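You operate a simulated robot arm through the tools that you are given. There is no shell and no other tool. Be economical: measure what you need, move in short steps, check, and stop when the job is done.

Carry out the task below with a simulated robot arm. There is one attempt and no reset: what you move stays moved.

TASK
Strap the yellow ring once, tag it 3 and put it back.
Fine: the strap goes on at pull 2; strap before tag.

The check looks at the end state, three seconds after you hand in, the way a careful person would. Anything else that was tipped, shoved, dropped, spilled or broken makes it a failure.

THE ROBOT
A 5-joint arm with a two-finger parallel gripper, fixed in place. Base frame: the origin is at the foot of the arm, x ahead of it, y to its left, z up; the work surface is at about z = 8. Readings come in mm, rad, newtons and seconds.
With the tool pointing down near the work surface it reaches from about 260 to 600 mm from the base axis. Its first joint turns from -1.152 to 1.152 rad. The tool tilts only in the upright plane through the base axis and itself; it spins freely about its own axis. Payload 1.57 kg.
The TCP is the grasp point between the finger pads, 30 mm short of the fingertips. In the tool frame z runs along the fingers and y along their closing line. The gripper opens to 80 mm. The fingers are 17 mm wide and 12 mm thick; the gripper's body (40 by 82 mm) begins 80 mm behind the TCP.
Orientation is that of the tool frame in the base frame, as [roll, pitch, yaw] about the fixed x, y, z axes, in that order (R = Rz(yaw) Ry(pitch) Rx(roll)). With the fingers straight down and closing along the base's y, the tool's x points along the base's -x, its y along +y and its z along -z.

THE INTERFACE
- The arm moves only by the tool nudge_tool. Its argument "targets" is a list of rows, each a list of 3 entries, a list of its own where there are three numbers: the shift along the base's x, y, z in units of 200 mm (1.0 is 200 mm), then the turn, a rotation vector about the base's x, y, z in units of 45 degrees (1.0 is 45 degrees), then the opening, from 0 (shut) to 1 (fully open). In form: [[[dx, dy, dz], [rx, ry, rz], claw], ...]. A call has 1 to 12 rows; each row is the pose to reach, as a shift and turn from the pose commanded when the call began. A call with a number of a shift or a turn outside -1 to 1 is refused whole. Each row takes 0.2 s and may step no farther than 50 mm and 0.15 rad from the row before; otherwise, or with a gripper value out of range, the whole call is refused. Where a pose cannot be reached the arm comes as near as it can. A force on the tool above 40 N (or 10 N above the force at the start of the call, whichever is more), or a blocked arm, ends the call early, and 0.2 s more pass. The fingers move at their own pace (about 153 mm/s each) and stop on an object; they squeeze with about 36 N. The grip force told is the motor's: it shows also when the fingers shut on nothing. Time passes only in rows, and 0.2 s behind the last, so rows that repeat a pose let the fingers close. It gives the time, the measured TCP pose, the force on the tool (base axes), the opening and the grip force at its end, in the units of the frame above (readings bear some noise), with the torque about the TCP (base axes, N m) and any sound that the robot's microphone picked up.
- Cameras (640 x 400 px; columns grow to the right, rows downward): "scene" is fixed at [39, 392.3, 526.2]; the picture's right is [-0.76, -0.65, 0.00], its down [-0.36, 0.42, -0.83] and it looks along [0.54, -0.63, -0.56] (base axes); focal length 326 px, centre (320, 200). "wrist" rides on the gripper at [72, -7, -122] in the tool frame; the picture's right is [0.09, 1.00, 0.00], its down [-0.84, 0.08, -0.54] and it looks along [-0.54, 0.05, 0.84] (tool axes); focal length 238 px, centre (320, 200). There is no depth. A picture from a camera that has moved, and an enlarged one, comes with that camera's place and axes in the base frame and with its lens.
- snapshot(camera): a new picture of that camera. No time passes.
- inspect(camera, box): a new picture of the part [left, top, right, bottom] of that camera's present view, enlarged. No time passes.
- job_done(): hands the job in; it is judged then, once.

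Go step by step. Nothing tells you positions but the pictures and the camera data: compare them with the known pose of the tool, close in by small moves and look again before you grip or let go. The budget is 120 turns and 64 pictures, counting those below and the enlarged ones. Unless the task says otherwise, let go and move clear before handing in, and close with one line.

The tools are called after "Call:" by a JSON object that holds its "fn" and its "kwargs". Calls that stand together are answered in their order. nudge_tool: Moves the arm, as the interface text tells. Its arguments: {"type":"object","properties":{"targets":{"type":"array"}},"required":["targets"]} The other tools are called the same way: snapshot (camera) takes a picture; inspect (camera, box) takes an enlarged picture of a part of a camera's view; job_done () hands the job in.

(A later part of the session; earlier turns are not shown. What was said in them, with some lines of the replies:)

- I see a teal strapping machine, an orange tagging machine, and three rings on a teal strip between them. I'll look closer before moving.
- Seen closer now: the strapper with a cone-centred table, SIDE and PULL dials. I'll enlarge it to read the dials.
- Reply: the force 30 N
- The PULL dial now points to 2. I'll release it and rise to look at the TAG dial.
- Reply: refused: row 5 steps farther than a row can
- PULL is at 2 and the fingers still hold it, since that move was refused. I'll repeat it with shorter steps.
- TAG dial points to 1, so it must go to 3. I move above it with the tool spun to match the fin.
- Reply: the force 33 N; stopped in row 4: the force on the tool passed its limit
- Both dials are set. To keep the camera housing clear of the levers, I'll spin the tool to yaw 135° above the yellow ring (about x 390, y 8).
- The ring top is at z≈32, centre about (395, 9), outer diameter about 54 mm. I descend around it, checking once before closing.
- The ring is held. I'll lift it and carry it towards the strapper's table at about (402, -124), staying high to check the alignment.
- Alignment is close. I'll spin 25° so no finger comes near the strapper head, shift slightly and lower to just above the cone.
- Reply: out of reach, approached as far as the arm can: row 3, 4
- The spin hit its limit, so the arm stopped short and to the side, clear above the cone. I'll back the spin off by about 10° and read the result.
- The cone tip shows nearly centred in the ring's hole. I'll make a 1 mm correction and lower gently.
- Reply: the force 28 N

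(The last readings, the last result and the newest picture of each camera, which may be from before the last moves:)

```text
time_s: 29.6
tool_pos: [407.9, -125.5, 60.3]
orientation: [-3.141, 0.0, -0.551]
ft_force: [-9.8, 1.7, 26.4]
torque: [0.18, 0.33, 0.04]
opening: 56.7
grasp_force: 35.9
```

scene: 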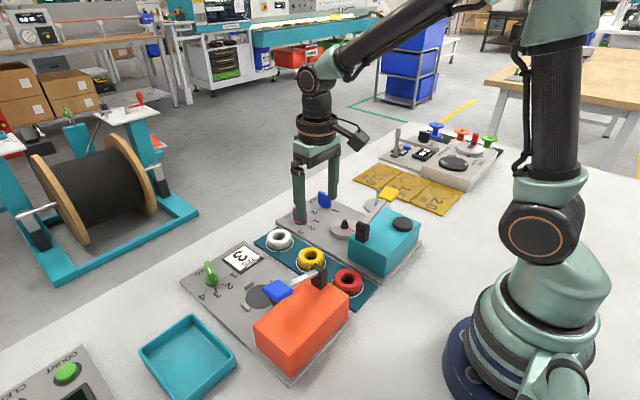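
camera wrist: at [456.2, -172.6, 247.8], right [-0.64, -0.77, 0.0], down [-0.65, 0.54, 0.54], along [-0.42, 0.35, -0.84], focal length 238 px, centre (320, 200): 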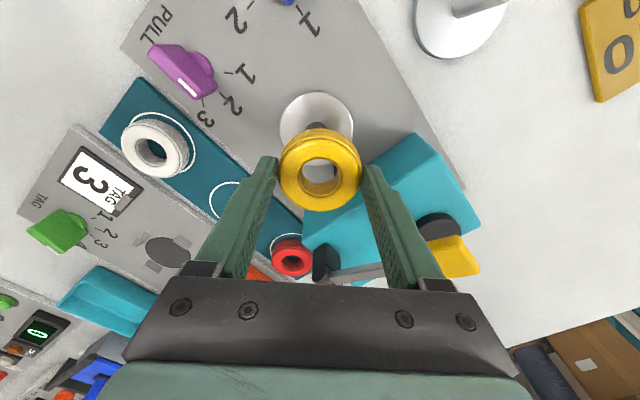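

Contact: the ring is seated on the table. I open modestly and rise straight up.

Call:
{"fn": "nudge_tool", "kwargs": {"targets": [[[0, 0, 0.004], [0, 0, 0], 0.6], [[0, 0, 0.004], [0, 0, 0], 0.85], [[0, 0, 0.004], [0, 0, 0], 0.85], [[0, 0, 0.1], [0, 0, 0], 0.85], [[0, 0, 0.3], [0, 0, 0], 0.85], [[0, 0, 0.54], [0, 0, 0], 0.85], [[0, 0, 0.78], [0, 0, 0], 0.85]]}}

Call:
{"fn": "snapshot", "kwargs": {"camera": "wrist"}}

Call:
{"fn": "inspect", "kwargs": {"camera": "scene", "box": [300, 150, 440, 290]}}

```text
time_s: 31.2
tool_pos: [406.3, -124.9, 217.1]
orientation: [3.141, 0.002, -0.55]
ft_force: [0.0, 1.1, -1.2]
torque: [-0.02, 0.0, 0.01]
opening: 68.0
grasp_force: 0.0
```

```text
20 pictures are left
camera wrist: at [470.9, -157.3, 337.4], right [-0.44, -0.9, 0.0], down [-0.75, 0.37, 0.54], along [-0.49, 0.24, -0.84], focal length 238 px, centre (320, 200)
```

wrist: 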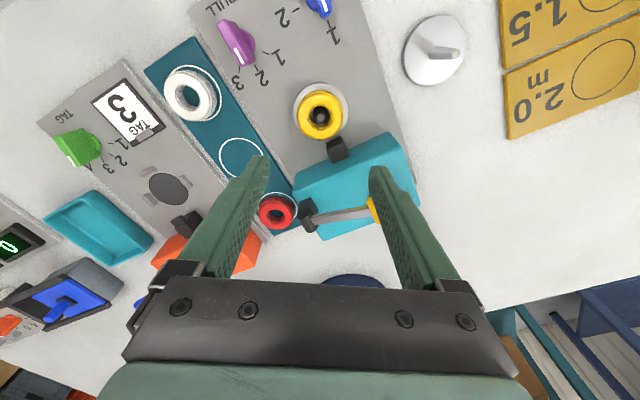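

```text
2.86 times, centred on (370, 220) of scene
camera zoom: at [39.0, 392.3, 526.2], right [-0.76, -0.65, 0.0], down [-0.36, 0.42, -0.83], along [0.54, -0.63, -0.56], focal length 933 px, centre (177, 143)
```

zoom: 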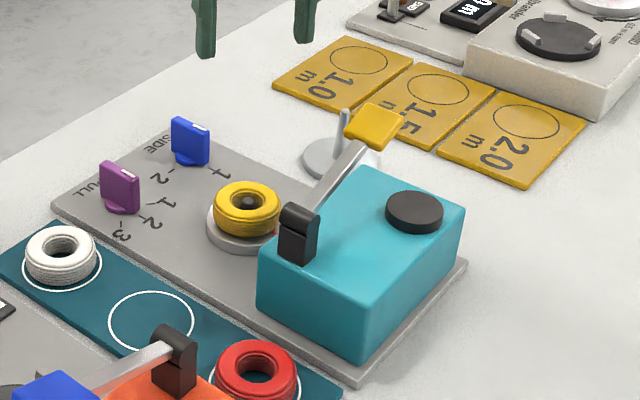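

The ring sits centred on the strapper. Next I press the yellow handle (about 316, -166, z 133) with closed fingers, first hovering above it.

Call:
{"fn": "nudge_tool", "kwargs": {"targets": [[[-0.07, -0.03, 0], [0, 0, -0.17], 0.5], [[-0.15, -0.07, 0], [0, 0, -0.34], 0.3], [[-0.23, -0.11, 0], [0, 0, -0.51], 0], [[-0.31, -0.15, 0], [0, 0, -0.68], 0], [[-0.39, -0.19, 0], [0, 0, -0.85], 0], [[-0.45, -0.205, 0], [0, 0, -1], 0], [[-0.45, -0.205, -0.18], [0, 0, -1], 0]]}}

Call:
{"fn": "inspect", "kwargs": {"camera": "scene", "box": [310, 120, 450, 260]}}

```text
time_s: 32.8
tool_pos: [316.0, -166.9, 179.6]
orientation: [3.14, 0.0, -1.339]
ft_force: [-0.1, -0.1, 0.1]
torque: [0.02, 0.02, -0.01]
opening: 0.0
grasp_force: 20.8
```

```text
2.86 times, centred on (380, 190) of scene
camera zoom: at [39.0, 392.3, 526.2], right [-0.76, -0.65, 0.0], down [-0.36, 0.42, -0.83], along [0.54, -0.63, -0.56], focal length 933 px, centre (149, 229)
```

zoom: 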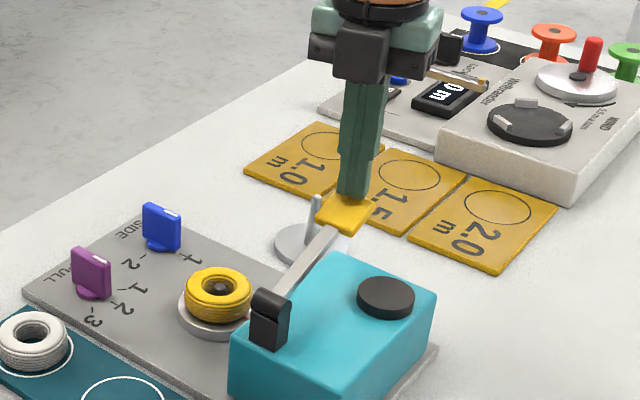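

Call:
{"fn": "nudge_tool", "kwargs": {"targets": [[[0, 0, -0.06], [0, 0, 0], 0], [[0, 0, -0.09], [0, 0, 0], 0], [[0, -0.005, -0.12], [0, 0, 0], 0], [[0, -0.01, -0.15], [0, 0, 0], 0], [[0, -0.015, -0.18], [0, 0, 0], 0], [[0, -0.02, -0.21], [0, 0, 0], 0], [[0, -0.02, -0.24], [0, 0, 0], 0]]}}

```text
time_s: 34.4
tool_pos: [317.5, -169.4, 131.0]
orientation: [3.141, 0.0, -1.336]
ft_force: [1.5, 0.1, 1.5]
torque: [0.04, -0.03, -0.02]
opening: 0.0
grasp_force: 21.8
```

Call:
{"fn": "inspect", "kwargs": {"camera": "scene", "box": [310, 120, 450, 260]}}

```text
2.86 times, centred on (380, 190) of scene
camera zoom: at [39.0, 392.3, 526.2], right [-0.76, -0.65, 0.0], down [-0.36, 0.42, -0.83], along [0.54, -0.63, -0.56], focal length 933 px, centre (149, 229)
```

zoom: 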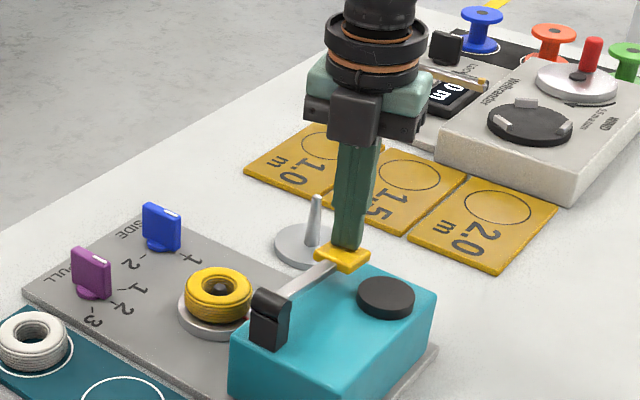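

Lever is following with low resistance. I'll press on until it stops or clicks.

Call:
{"fn": "nudge_tool", "kwargs": {"targets": [[[0, 0, -0.03], [0, 0, 0], 0], [[0, 0, -0.05], [0, 0, 0], 0], [[0, 0, -0.07], [0, 0, 0], 0]]}}

```text
time_s: 35.2
tool_pos: [315.9, -171.1, 117.3]
orientation: [-3.142, 0.0, -1.338]
ft_force: [-5.6, 4.1, 20.6]
torque: [0.29, 0.13, 0.1]
opening: 0.2
grasp_force: 20.9
```

Call:
{"fn": "nudge_tool", "kwargs": {"targets": [[[0, 0, -0.01], [0, 0, 0], 0], [[0, 0, -0.018], [0, 0, 0], 0]]}}

Call:
{"fn": "inspect", "kwargs": {"camera": "scene", "box": [310, 160, 420, 260]}}

```text
time_s: 35.7
tool_pos: [316.5, -170.4, 118.8]
orientation: [-3.141, 0.0, -1.338]
ft_force: [-7.0, -0.2, 18.8]
torque: [0.17, 0.14, 0.11]
opening: 0.0
grasp_force: 21.3
stopped in row 2: the force on the tool passed its limit (the readings are from after the stop); the commanded pose is now the measured one
```

```text
4.00 times, centred on (365, 210) of scene
camera zoom: at [39.0, 392.3, 526.1], right [-0.76, -0.65, 0.0], down [-0.36, 0.42, -0.83], along [0.54, -0.63, -0.56], focal length 1306 px, centre (140, 160)
```

zoom: 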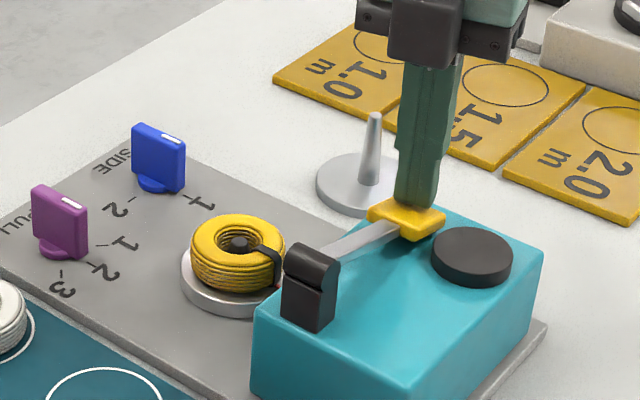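

The strap is on. I raise off the lever and return above the ring with the same grip pose as before.

Call:
{"fn": "nudge_tool", "kwargs": {"targets": [[[0, 0, 0.15], [0, 0, 0], 0], [[0, 0, 0.33], [0, 0, 0], 0], [[0, 0, 0.5], [0, 0, 0], 0.2], [[0.11, 0.055, 0.5], [0, 0, 0], 0.4], [[0.22, 0.11, 0.5], [0, 0, 0], 0.6], [[0.34, 0.165, 0.5], [0, 0, 0.17], 0.85], [[0.457, 0.2245, 0.5], [0, 0, 0.34], 0.85], [[0.457, 0.2245, 0.5], [0, 0, 0.51], 0.85], [[0.457, 0.2245, 0.4], [0, 0, 0.68], 0.85], [[0.457, 0.2245, 0.25], [0, 0, 0.85], 0.85], [[0.457, 0.2245, 0.1], [0, 0, 1], 0.85]]}}

Call:
{"fn": "snapshot", "kwargs": {"camera": "wrist"}}

```text
time_s: 38.1
tool_pos: [407.9, -127.9, 137.2]
orientation: [3.141, 0.001, -0.548]
ft_force: [-0.3, 0.2, -0.3]
torque: [0.02, 0.01, 0.01]
opening: 68.3
grasp_force: 0.1
```

```text
15 pictures are left
camera wrist: at [473.2, -158.9, 258.5], right [-0.44, -0.9, 0.0], down [-0.75, 0.37, 0.54], along [-0.49, 0.24, -0.84], focal length 238 px, centre (320, 200)
```

wrist: 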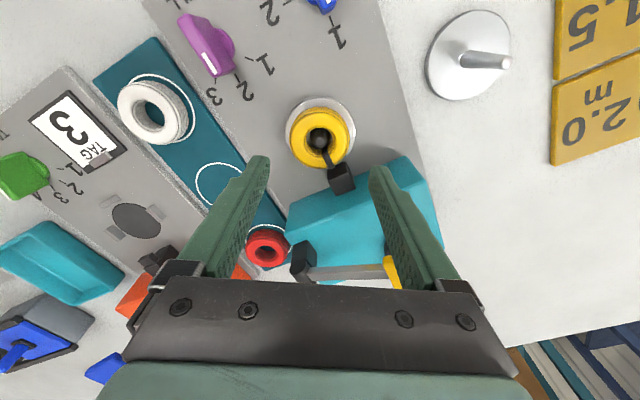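

Call:
{"fn": "nudge_tool", "kwargs": {"targets": [[[0, 0.006, -0.2], [0, 0, 0], 0.85], [[0, 0.006, -0.33], [0, 0, 0], 0.85], [[0, 0.006, -0.378], [0, 0, 0], 0.85], [[0, 0.006, -0.378], [0, 0, 0], 0.6], [[0, 0.006, -0.378], [0, 0, 0], 0.5], [[0, 0.006, -0.378], [0, 0, 0], 0.5]]}}

```text
time_s: 39.5
tool_pos: [408.1, -125.0, 62.1]
orientation: [3.14, 0.001, -0.549]
ft_force: [0.2, 0.2, -0.5]
torque: [-0.02, 0.01, 0.01]
opening: 56.7
grasp_force: 35.8
```

Ring gripped again. I lift it and carry it across to the tagger, turning it so that the tag lands away from the strap.

Call:
{"fn": "nudge_tool", "kwargs": {"targets": [[[0, 0, 0.12], [0, 0, 0], 0.5], [[0, 0, 0.28], [0, 0, 0], 0.5], [[0, 0, 0.42], [0, 0, 0], 0.5], [[0, 0.17, 0.42], [0, 0, -0.17], 0.5], [[0, 0.34, 0.42], [0, 0, -0.34], 0.5], [[0, 0.51, 0.42], [0, 0, -0.51], 0.5], [[0, 0.66, 0.42], [0, 0, -0.68], 0.5]]}}

Call:
{"fn": "nudge_tool", "kwargs": {"targets": [[[0, 0.16, 0], [0, 0, -0.17], 0.5], [[-0.01, 0.32, 0], [0, 0, -0.34], 0.5], [[-0.02, 0.48, 0], [0, 0, -0.51], 0.5], [[-0.02, 0.6, 0], [0, 0, -0.68], 0.5], [[-0.02, 0.67, 0], [0, 0, -0.85], 0.5], [[-0.02, 0.67, 0], [0, 0, -1], 0.5]]}}

Call:
{"fn": "nudge_tool", "kwargs": {"targets": [[[0, 0, -0.02], [0, 0, -0.17], 0.5], [[0, 0, -0.04], [0, 0, -0.34], 0.5], [[0, 0, -0.06], [0, 0, -0.51], 0.5], [[0, 0, -0.08], [0, 0, -0.6], 0.5]]}}

Call:
{"fn": "snapshot", "kwargs": {"camera": "wrist"}}

Call:
{"fn": "inspect", "kwargs": {"camera": "scene", "box": [190, 180, 370, 340]}}

```text
time_s: 41.1
tool_pos: [406.4, 7.9, 146.9]
orientation: [-3.14, -0.001, -1.088]
ft_force: [-0.2, -0.4, -0.6]
torque: [0.01, 0.01, 0.02]
opening: 56.5
grasp_force: 36.1
```

```text
time_s: 42.5
tool_pos: [407.2, 140.2, 145.5]
orientation: [-3.141, -0.002, -1.873]
ft_force: [0.5, 0.1, -1.0]
torque: [-0.01, 0.0, 0.02]
opening: 56.7
grasp_force: 36.2
```

```text
time_s: 43.5
tool_pos: [404.3, 140.2, 127.7]
orientation: [-3.14, 0.0, -2.344]
ft_force: [0.0, 0.7, -0.9]
torque: [-0.01, 0.02, 0.04]
opening: 56.7
grasp_force: 36.0
```

```text
14 pictures are left
camera wrist: at [358.3, 84.4, 249.2], right [-0.78, 0.63, 0.0], down [0.53, 0.65, 0.54], along [0.34, 0.42, -0.84], focal length 238 px, centre (320, 200)
```

wrist: 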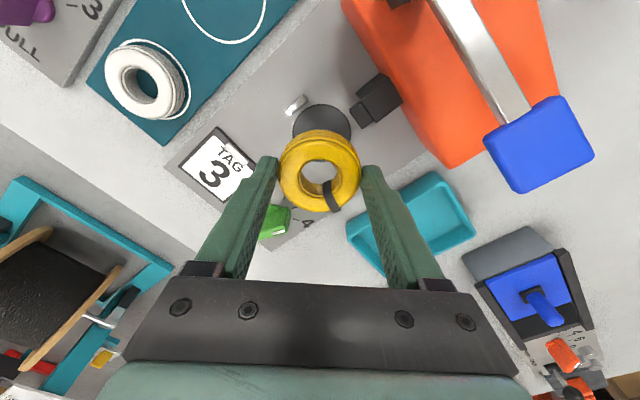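

```text
2.50 times, centred on (280, 260) of scene
camera zoom: at [39.0, 392.3, 526.2], right [-0.76, -0.65, 0.0], down [-0.36, 0.42, -0.83], along [0.54, -0.63, -0.56], focal length 816 px, centre (420, 50)
```

zoom: 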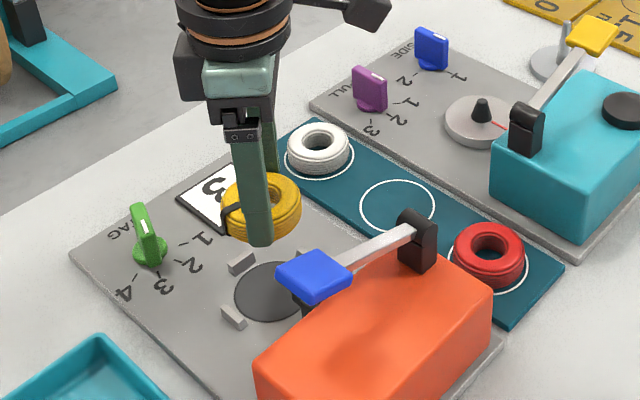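

Call:
{"fn": "nudge_tool", "kwargs": {"targets": [[[0, 0.01, -0.1], [0, 0, 0], 0.5], [[0, 0.01, -0.2], [0, 0, 0], 0.5], [[0, 0.01, -0.265], [0, 0, 0], 0.5]]}}

Call:
{"fn": "inspect", "kwargs": {"camera": "wrist", "box": [220, 60, 420, 240]}}

Call:
{"fn": "inspect", "kwargs": {"camera": "scene", "box": [210, 210, 330, 320]}}

```text
time_s: 44.3
tool_pos: [404.0, 142.0, 75.2]
orientation: [3.141, -0.001, -2.343]
ft_force: [-0.4, 0.4, -1.2]
torque: [-0.01, 0.0, 0.0]
opening: 56.5
grasp_force: 36.2
```

```text
2.22 times, centred on (320, 150) of wrist
camera zoom: at [358.7, 85.3, 196.1], right [-0.78, 0.63, 0.0], down [0.53, 0.65, 0.54], along [0.34, 0.42, -0.84], focal length 530 px, centre (320, 311)
```

zoom: 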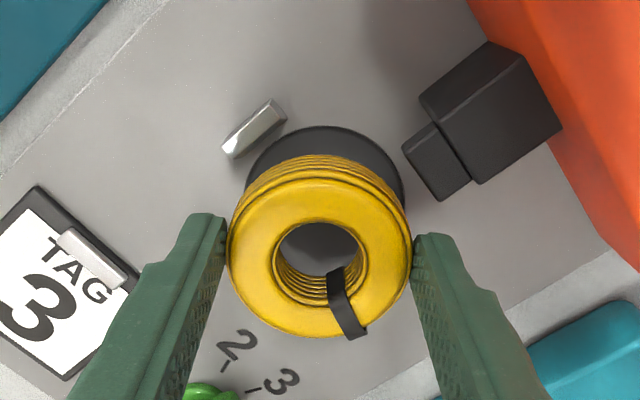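

```text
3.64 times, centred on (270, 265) of scene
camera zoom: at [39.0, 392.3, 526.2], right [-0.76, -0.65, 0.0], down [-0.36, 0.42, -0.83], along [0.54, -0.63, -0.56], focal length 1187 px, centre (502, -36)
```

zoom: 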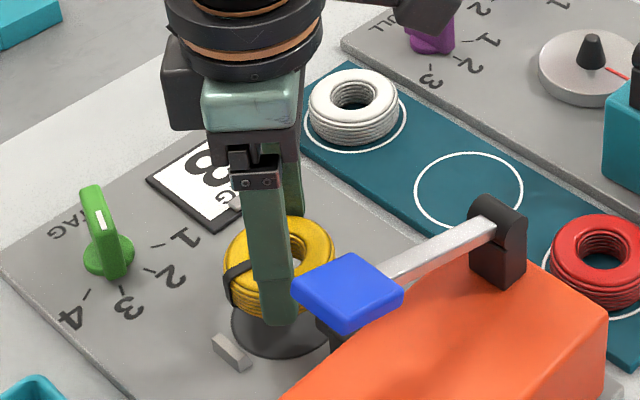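

Well aligned. I lower the ring onto the tagger disc, easing down the last millimetres.

Call:
{"fn": "nudge_tool", "kwargs": {"targets": [[[0, 0.005, -0.05], [0, 0, 0], 0.5], [[0, 0.005, -0.085], [0, 0, 0], 0.5], [[0, 0.005, -0.09], [0, 0, 0], 0.5], [[0, 0.005, -0.096], [0, 0, 0], 0.5]]}}

```text
time_s: 45.3
tool_pos: [403.9, 143.9, 56.8]
orientation: [-3.141, 0.0, -2.343]
ft_force: [0.6, -0.2, -0.4]
torque: [0.02, -0.01, -0.01]
opening: 56.5
grasp_force: 36.4
```

Call:
{"fn": "nudge_tool", "kwargs": {"targets": [[[0, 0, -0.008], [0, 0, 0], 0.5], [[0, 0, -0.014], [0, 0, 0], 0.5], [[0, 0, -0.02], [0, 0, 0], 0.5]]}}

```text
time_s: 46.1
tool_pos: [404.4, 144.0, 52.1]
orientation: [-3.14, 0.001, -2.341]
ft_force: [-0.3, -0.5, -0.7]
torque: [-0.01, 0.02, -0.02]
opening: 56.4
grasp_force: 36.1
```

Call:
{"fn": "nudge_tool", "kwargs": {"targets": [[[0, 0, -0.006], [0, 0, 0], 0.5], [[0, 0, -0.012], [0, 0, 0], 0.5]]}}

Call:
{"fn": "inspect", "kwargs": {"camera": "wrist", "box": [220, 60, 420, 240]}}

```text
time_s: 46.7
tool_pos: [404.6, 145.1, 50.1]
orientation: [3.142, 0.0, -2.341]
ft_force: [-0.2, 0.1, -0.9]
torque: [0.02, -0.02, 0.02]
opening: 56.5
grasp_force: 35.9
```

```text
2.22 times, centred on (320, 150) of wrist
camera zoom: at [358.4, 88.1, 171.4], right [-0.78, 0.63, 0.0], down [0.53, 0.65, 0.54], along [0.34, 0.42, -0.84], focal length 530 px, centre (320, 311)
```

zoom: 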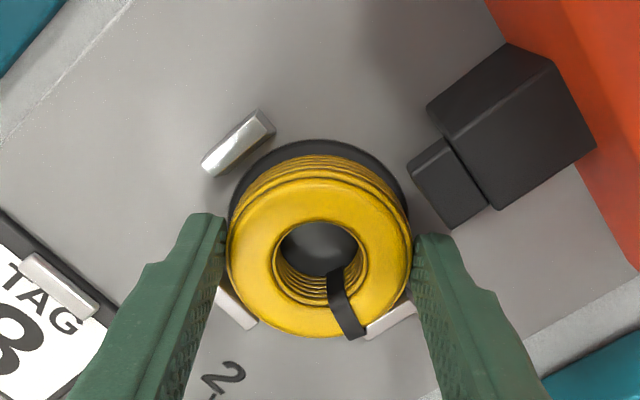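

Call:
{"fn": "nudge_tool", "kwargs": {"targets": [[[0, -0.003, -0.006], [0, 0, 0], 0.5], [[0, -0.004, -0.012], [0, 0, 0], 0.5], [[0, -0.004, -0.017], [0, 0, 0], 0.5]]}}

```text
time_s: 47.5
tool_pos: [405.0, 144.0, 48.6]
orientation: [-3.14, 0.005, -2.339]
ft_force: [-7.3, 6.4, 27.5]
torque: [0.48, 0.45, 0.03]
opening: 56.5
grasp_force: 35.6
```

Contact. I release and rise straight up, clear of the levers.

Call:
{"fn": "nudge_tool", "kwargs": {"targets": [[[0, 0, 0.005], [0, 0, 0], 0.6], [[0, 0, 0.005], [0, 0, 0], 0.78], [[0, 0, 0.005], [0, 0, 0], 0.78], [[0, 0, 0.12], [0, 0, 0], 0.78], [[0, 0, 0.3], [0, 0, 0], 0.78], [[0, 0, 0.54], [0, 0, 0], 0.78], [[0, 0, 0.78], [0, 0, 0], 0.78], [[0, 0, 0.83], [0, 0, 0], 0.6]]}}

Call:
{"fn": "snapshot", "kwargs": {"camera": "wrist"}}

Call:
{"fn": "inspect", "kwargs": {"camera": "scene", "box": [190, 210, 370, 370]}}

```text
time_s: 49.3
tool_pos: [402.3, 142.4, 214.5]
orientation: [3.141, -0.002, -2.343]
ft_force: [0.2, -0.6, -0.4]
torque: [0.04, 0.05, 0.0]
opening: 47.8
grasp_force: 0.0
```

```text
9 pictures are left
camera wrist: at [356.8, 87.0, 334.8], right [-0.78, 0.63, 0.0], down [0.53, 0.65, 0.54], along [0.34, 0.42, -0.84], focal length 238 px, centre (320, 200)
```

wrist: 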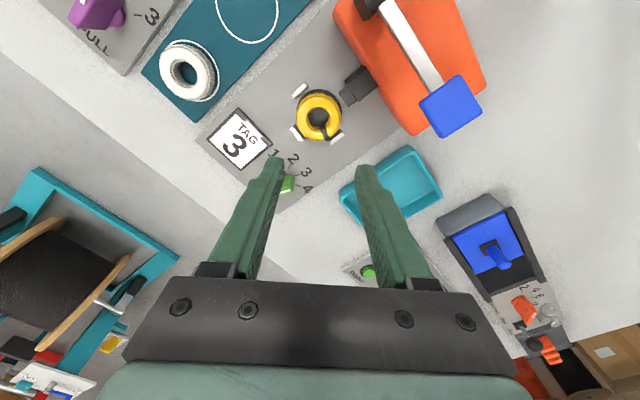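

```text
2.50 times, centred on (280, 290) of scene
camera zoom: at [39.0, 392.3, 526.2], right [-0.76, -0.65, 0.0], down [-0.36, 0.42, -0.83], along [0.54, -0.63, -0.56], focal length 816 px, centre (420, -25)
```

zoom: 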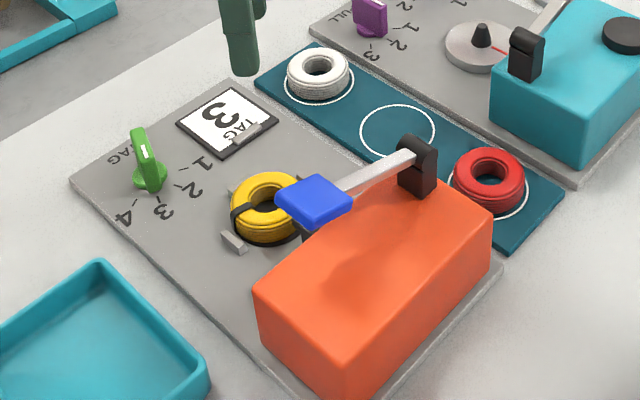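

The ring sits inside the guides. Next I hover above the blue handle at about (308, 183) with closed fingers.

Call:
{"fn": "nudge_tool", "kwargs": {"targets": [[[-0.08, 0.035, 0], [0, 0, 0.17], 0.4], [[-0.16, 0.07, 0], [0, 0, 0.34], 0.2], [[-0.24, 0.105, 0], [0, 0, 0.51], 0], [[-0.32, 0.14, 0], [0, 0, 0.68], 0], [[-0.4, 0.175, 0], [0, 0, 0.85], 0], [[-0.47, 0.203, 0], [0, 0, 1], 0], [[-0.47, 0.203, -0.16], [0, 0, 1], 0]]}}

Call:
{"fn": "inspect", "kwargs": {"camera": "scene", "box": [210, 210, 360, 340]}}

```text
time_s: 50.9
tool_pos: [310.1, 185.1, 181.8]
orientation: [-3.14, 0.0, -1.556]
ft_force: [0.1, 0.0, -0.1]
torque: [0.02, -0.03, -0.03]
opening: 0.0
grasp_force: 21.1
```

```text
3.08 times, centred on (285, 275) of scene
camera zoom: at [39.0, 392.3, 526.2], right [-0.76, -0.65, 0.0], down [-0.36, 0.42, -0.83], along [0.54, -0.63, -0.56], focal length 1004 px, centre (428, -31)
```

zoom: 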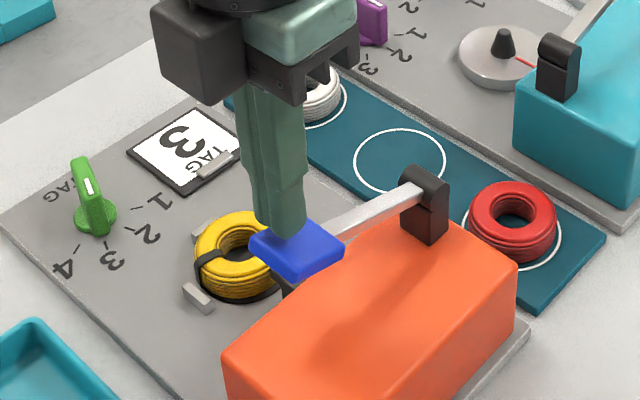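

Call:
{"fn": "nudge_tool", "kwargs": {"targets": [[[-0.02, -0.015, -0.06], [0, 0, 0], 0], [[-0.02, -0.015, -0.09], [0, 0, 0], 0], [[-0.02, -0.01, -0.12], [0, 0, 0], 0], [[-0.02, -0.005, -0.15], [0, 0, 0], 0], [[-0.02, 0, -0.18], [0, 0, 0], 0], [[-0.02, 0.005, -0.21], [0, 0, 0], 0], [[-0.02, 0.005, -0.24], [0, 0, 0], 0], [[-0.02, 0.005, -0.27], [0, 0, 0], 0], [[-0.02, 0.005, -0.295], [0, 0, 0], 0], [[-0.02, 0.005, -0.315], [0, 0, 0], 0]]}}

Call:
{"fn": "inspect", "kwargs": {"camera": "scene", "box": [210, 210, 360, 340]}}

```text
time_s: 53.1
tool_pos: [306.5, 185.9, 121.1]
orientation: [-3.138, 0.001, -1.558]
ft_force: [-8.5, -1.9, 34.0]
torque: [-0.36, 0.21, -0.1]
opening: 0.0
grasp_force: 21.1
```

```text
3.08 times, centred on (285, 275) of scene
camera zoom: at [38.9, 392.2, 526.2], right [-0.76, -0.65, 0.0], down [-0.36, 0.42, -0.83], along [0.54, -0.63, -0.56], focal length 1004 px, centre (428, -31)
```

zoom: 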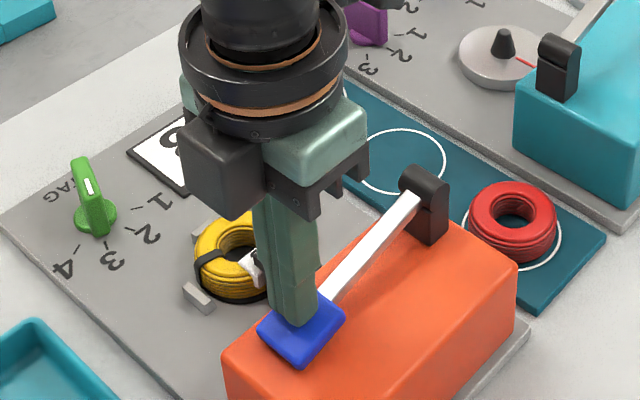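

A tag appeared on the ring. I raise off the lever and return above the ring.

Call:
{"fn": "nudge_tool", "kwargs": {"targets": [[[0, 0, 0.15], [0, 0, 0], 0], [[0, 0, 0.33], [0, 0, 0], 0], [[0, 0, 0.48], [0, 0, 0], 0.2], [[0.1, -0.04, 0.48], [0, 0, -0.17], 0.4], [[0.2, -0.08, 0.48], [0, 0, -0.34], 0.6], [[0.3, -0.12, 0.48], [0, 0, -0.51], 0.78], [[0.4, -0.16, 0.48], [0, 0, -0.68], 0.78], [[0.49, -0.21, 0.48], [0, 0, -0.85], 0.78], [[0.49, -0.21, 0.35], [0, 0, -1], 0.78], [[0.49, -0.21, 0.15], [0, 0, -1], 0.78], [[0.49, -0.21, 0.07], [0, 0, -1], 0.78]]}}

Call:
{"fn": "snapshot", "kwargs": {"camera": "wrist"}}

```text
time_s: 55.5
tool_pos: [406.0, 143.6, 132.1]
orientation: [3.141, 0.0, -2.343]
ft_force: [0.2, 1.2, 0.7]
torque: [-0.01, 0.02, 0.01]
opening: 62.3
grasp_force: 0.0
```

```text
5 pictures are left
camera wrist: at [358.7, 86.3, 252.8], right [-0.78, 0.63, 0.0], down [0.53, 0.65, 0.54], along [0.34, 0.42, -0.84], focal length 238 px, centre (320, 200)
```

wrist: 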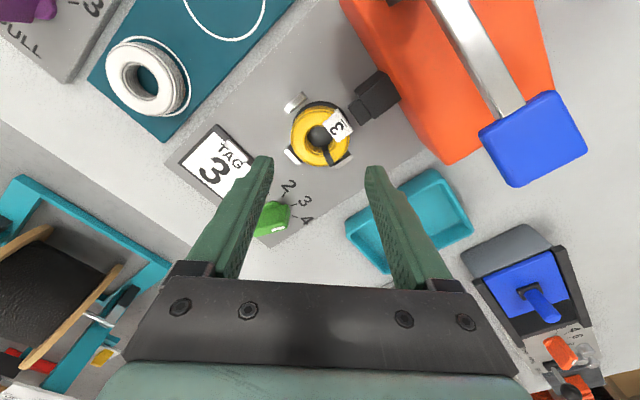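

The tag reads 3 and lies towards -x. I'll turn the gripper 90° so the fingers avoid both tag and strap, then grip.

Call:
{"fn": "nudge_tool", "kwargs": {"targets": [[[0, 0, 0], [0, 0, 0.17], 0.78], [[0, 0, 0], [0, 0, 0.34], 0.78], [[0, 0, 0], [0, 0, 0.51], 0.78], [[0, 0, 0], [0, 0, 0.68], 0.78], [[0, 0, 0], [0, 0, 0.85], 0.78], [[0, 0, 0], [0, 0, 1], 0.78]]}}

Call:
{"fn": "nudge_tool", "kwargs": {"targets": [[[0, 0, 0], [0, 0, 0.17], 0.78], [[0, 0, 0], [0, 0, 0.34], 0.78], [[0, 0, 0], [0, 0, 0.51], 0.78], [[0, 0, -0.05], [0, 0, 0.68], 0.78], [[0, 0, -0.15], [0, 0, 0.85], 0.78], [[0, 0, -0.25], [0, 0, 1], 0.78]]}}

Call:
{"fn": "inspect", "kwargs": {"camera": "wrist", "box": [220, 60, 420, 240]}}

```text
time_s: 56.9
tool_pos: [404.1, 142.9, 132.9]
orientation: [3.14, 0.0, -1.554]
ft_force: [0.5, 0.4, -1.2]
torque: [-0.01, 0.01, 0.03]
opening: 62.6
grasp_force: 0.0
```

```text
time_s: 58.3
tool_pos: [405.3, 143.6, 81.9]
orientation: [3.141, 0.001, -0.769]
ft_force: [-0.1, 0.2, -0.7]
torque: [0.03, 0.01, 0.02]
opening: 62.2
grasp_force: 0.1
```

```text
2.22 times, centred on (320, 150) of wrist
camera zoom: at [460.5, 97.6, 202.8], right [-0.63, -0.78, 0.0], down [-0.66, 0.53, 0.54], along [-0.42, 0.34, -0.84], focal length 530 px, centre (320, 311)
```

zoom: 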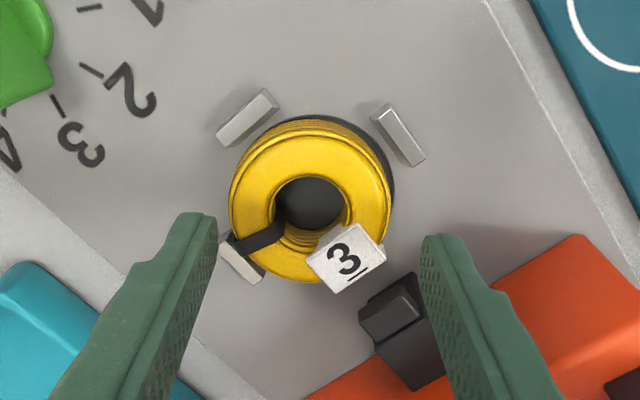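

Call:
{"fn": "nudge_tool", "kwargs": {"targets": [[[0.015, 0.008, -0.08], [0, 0, 0], 0.78], [[0.015, 0.008, -0.16], [0, 0, 0], 0.78], [[0.015, 0.008, -0.16], [0, 0, 0], 0.65], [[0.015, 0.008, -0.16], [0, 0, 0], 0.5], [[0.015, 0.008, -0.16], [0, 0, 0], 0.5]]}}

```text
time_s: 59.5
tool_pos: [407.4, 145.4, 51.7]
orientation: [-3.14, -0.001, -0.772]
ft_force: [-3.3, -1.3, 15.6]
torque: [-0.07, 0.37, 0.02]
opening: 56.5
grasp_force: 36.2
```

Call:
{"fn": "nudge_tool", "kwargs": {"targets": [[[0, 0, 0.02], [0, 0, 0], 0.5], [[0, 0, 0.06], [0, 0, 0], 0.5], [[0, 0, 0.12], [0, 0, 0], 0.5]]}}

Call:
{"fn": "inspect", "kwargs": {"camera": "wrist", "box": [220, 60, 420, 240]}}

```text
time_s: 60.3
tool_pos: [408.5, 142.7, 75.2]
orientation: [-3.141, -0.001, -0.771]
ft_force: [-0.6, 0.2, -1.2]
torque: [0.01, -0.01, 0.0]
opening: 56.8
grasp_force: 36.0
```

```text
2.22 times, centred on (320, 150) of wrist
camera zoom: at [463.6, 98.3, 195.5], right [-0.63, -0.78, 0.0], down [-0.65, 0.53, 0.54], along [-0.42, 0.34, -0.84], focal length 530 px, centre (320, 311)
```

zoom: 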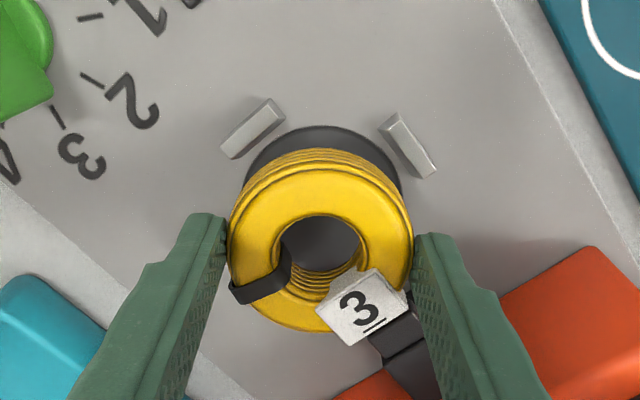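

The strapped and tagged ring is held level. I lift and carry it back to its circle on the mat (TCP home about 397, 9).

Call:
{"fn": "nudge_tool", "kwargs": {"targets": [[[0, 0, 0.14], [0, 0, 0], 0.5], [[0, 0, 0.28], [0, 0, 0], 0.5], [[-0.015, -0.16, 0.28], [0, 0, 0], 0.5], [[-0.03, -0.33, 0.28], [0, 0, 0], 0.5], [[-0.045, -0.5, 0.28], [0, 0, 0], 0.5], [[-0.055, -0.675, 0.28], [0, 0, 0], 0.5], [[-0.055, -0.675, 0.1], [0, 0, 0], 0.5], [[-0.055, -0.675, -0.02], [0, 0, 0], 0.5], [[-0.055, -0.675, -0.05], [0, 0, 0], 0.5], [[-0.055, -0.675, -0.05], [0, 0, 0], 0.5]]}}

Call:
{"fn": "inspect", "kwargs": {"camera": "wrist", "box": [240, 80, 400, 200]}}

```text
time_s: 62.5
tool_pos: [394.8, 9.6, 63.8]
orientation: [3.141, 0.001, -0.771]
ft_force: [-0.5, -0.5, -0.3]
torque: [-0.01, -0.03, -0.03]
opening: 56.6
grasp_force: 36.4
```

```text
3.33 times, centred on (320, 140) of wrist
camera zoom: at [452.0, -35.9, 183.9], right [-0.63, -0.78, 0.0], down [-0.65, 0.53, 0.54], along [-0.42, 0.34, -0.84], focal length 794 px, centre (320, 400)
```

zoom: 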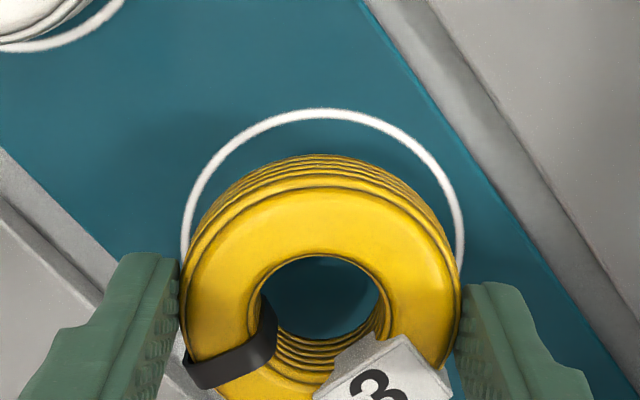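

Call:
{"fn": "nudge_tool", "kwargs": {"targets": [[[0.005, -0.003, -0.04], [0, 0, 0], 0.5], [[0.005, -0.003, -0.055], [0, 0, 0], 0.5], [[0.005, -0.003, -0.062], [0, 0, 0], 0.5], [[0.005, -0.003, -0.068], [0, 0, 0], 0.5]]}}

```text
time_s: 63.5
tool_pos: [397.2, 9.3, 50.9]
orientation: [3.141, 0.0, -0.771]
ft_force: [0.3, -0.2, -1.7]
torque: [0.01, 0.01, 0.0]
opening: 56.5
grasp_force: 35.9
```

Call:
{"fn": "nudge_tool", "kwargs": {"targets": [[[0, 0, -0.005], [0, 0, 0], 0.5], [[0, 0, -0.01], [0, 0, 0], 0.5]]}}

```text
time_s: 64.1
tool_pos: [397.4, 10.2, 49.9]
orientation: [-3.141, -0.001, -0.771]
ft_force: [1.6, -0.4, -0.8]
torque: [0.02, 0.03, 0.04]
opening: 56.6
grasp_force: 36.0
```

Call:
{"fn": "nudge_tool", "kwargs": {"targets": [[[0, 0, -0.006], [0, 0, 0], 0.5], [[0, 0, -0.011], [0, 0, 0], 0.5]]}}

```text
time_s: 64.7
tool_pos: [398.6, 9.3, 48.0]
orientation: [3.141, -0.001, -0.772]
ft_force: [-9.7, -1.3, 27.5]
torque: [0.06, 0.19, 0.08]
opening: 56.9
grasp_force: 36.0
```

Contact with the mat. I release, rise and move clear, then check the result.

Call:
{"fn": "nudge_tool", "kwargs": {"targets": [[[0, 0, 0.005], [0, 0, 0], 0.6], [[0, 0, 0.005], [0, 0, 0], 0.82], [[0, 0, 0.005], [0, 0, 0], 0.82], [[0, 0, 0.12], [0, 0, 0], 0.82], [[0, 0, 0.3], [0, 0, 0], 0.82], [[0, 0, 0.54], [0, 0, 0], 0.82], [[0, 0, 0.78], [0, 0, 0], 0.82]]}}

Call:
{"fn": "inspect", "kwargs": {"camera": "wrist", "box": [160, 30, 420, 200]}}

Call:
{"fn": "inspect", "kwargs": {"camera": "scene", "box": [180, 170, 440, 370]}}

```text
time_s: 66.3
tool_pos: [398.2, 9.5, 202.0]
orientation: [3.139, 0.0, -0.77]
ft_force: [1.1, 0.0, 0.5]
torque: [0.0, 0.0, 0.0]
opening: 65.5
grasp_force: 0.1
```

```text
2.35 times, centred on (290, 115) of wrist
camera zoom: at [453.8, -35.9, 322.2], right [-0.63, -0.78, 0.0], down [-0.65, 0.53, 0.54], along [-0.42, 0.34, -0.84], focal length 561 px, centre (391, 400)
```

zoom: 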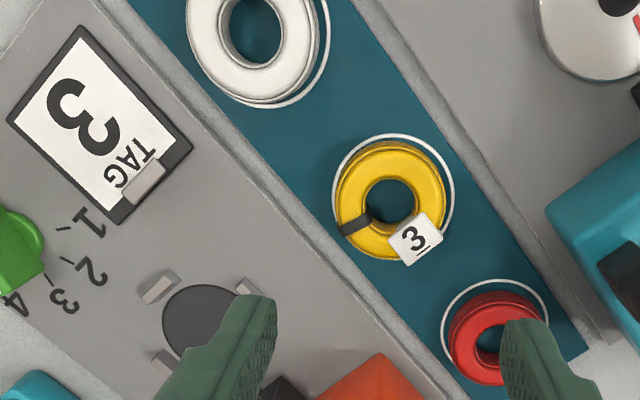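

```text
2.00 times, centred on (310, 270) of scene
camera zoom: at [39.0, 392.3, 526.2], right [-0.76, -0.65, 0.0], down [-0.36, 0.42, -0.83], along [0.54, -0.63, -0.56], focal length 653 px, centre (340, 60)
```

zoom: 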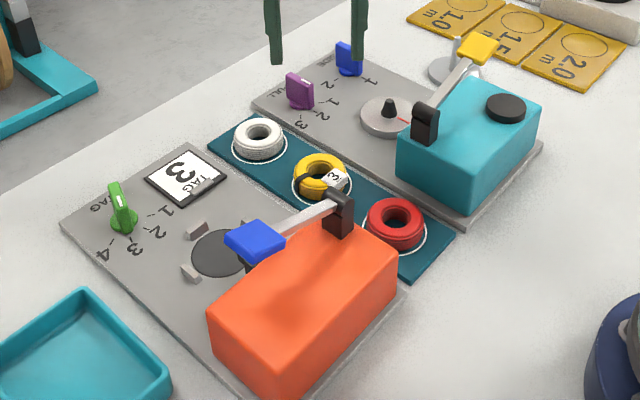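

The yellow ring is back in its circle with one strap and a tag reading 3. Nothing else has been disturbed and the arm is clear, so I hand in.

Call:
{"fn": "job_done", "kwargs": {}}

```text
The job is handed in.
```

The yellow ring was strapped once at pull 2, then tagged 3, and is back in its circle on the mat; I left the PULL dial at 2 and the TAG dial at 3.
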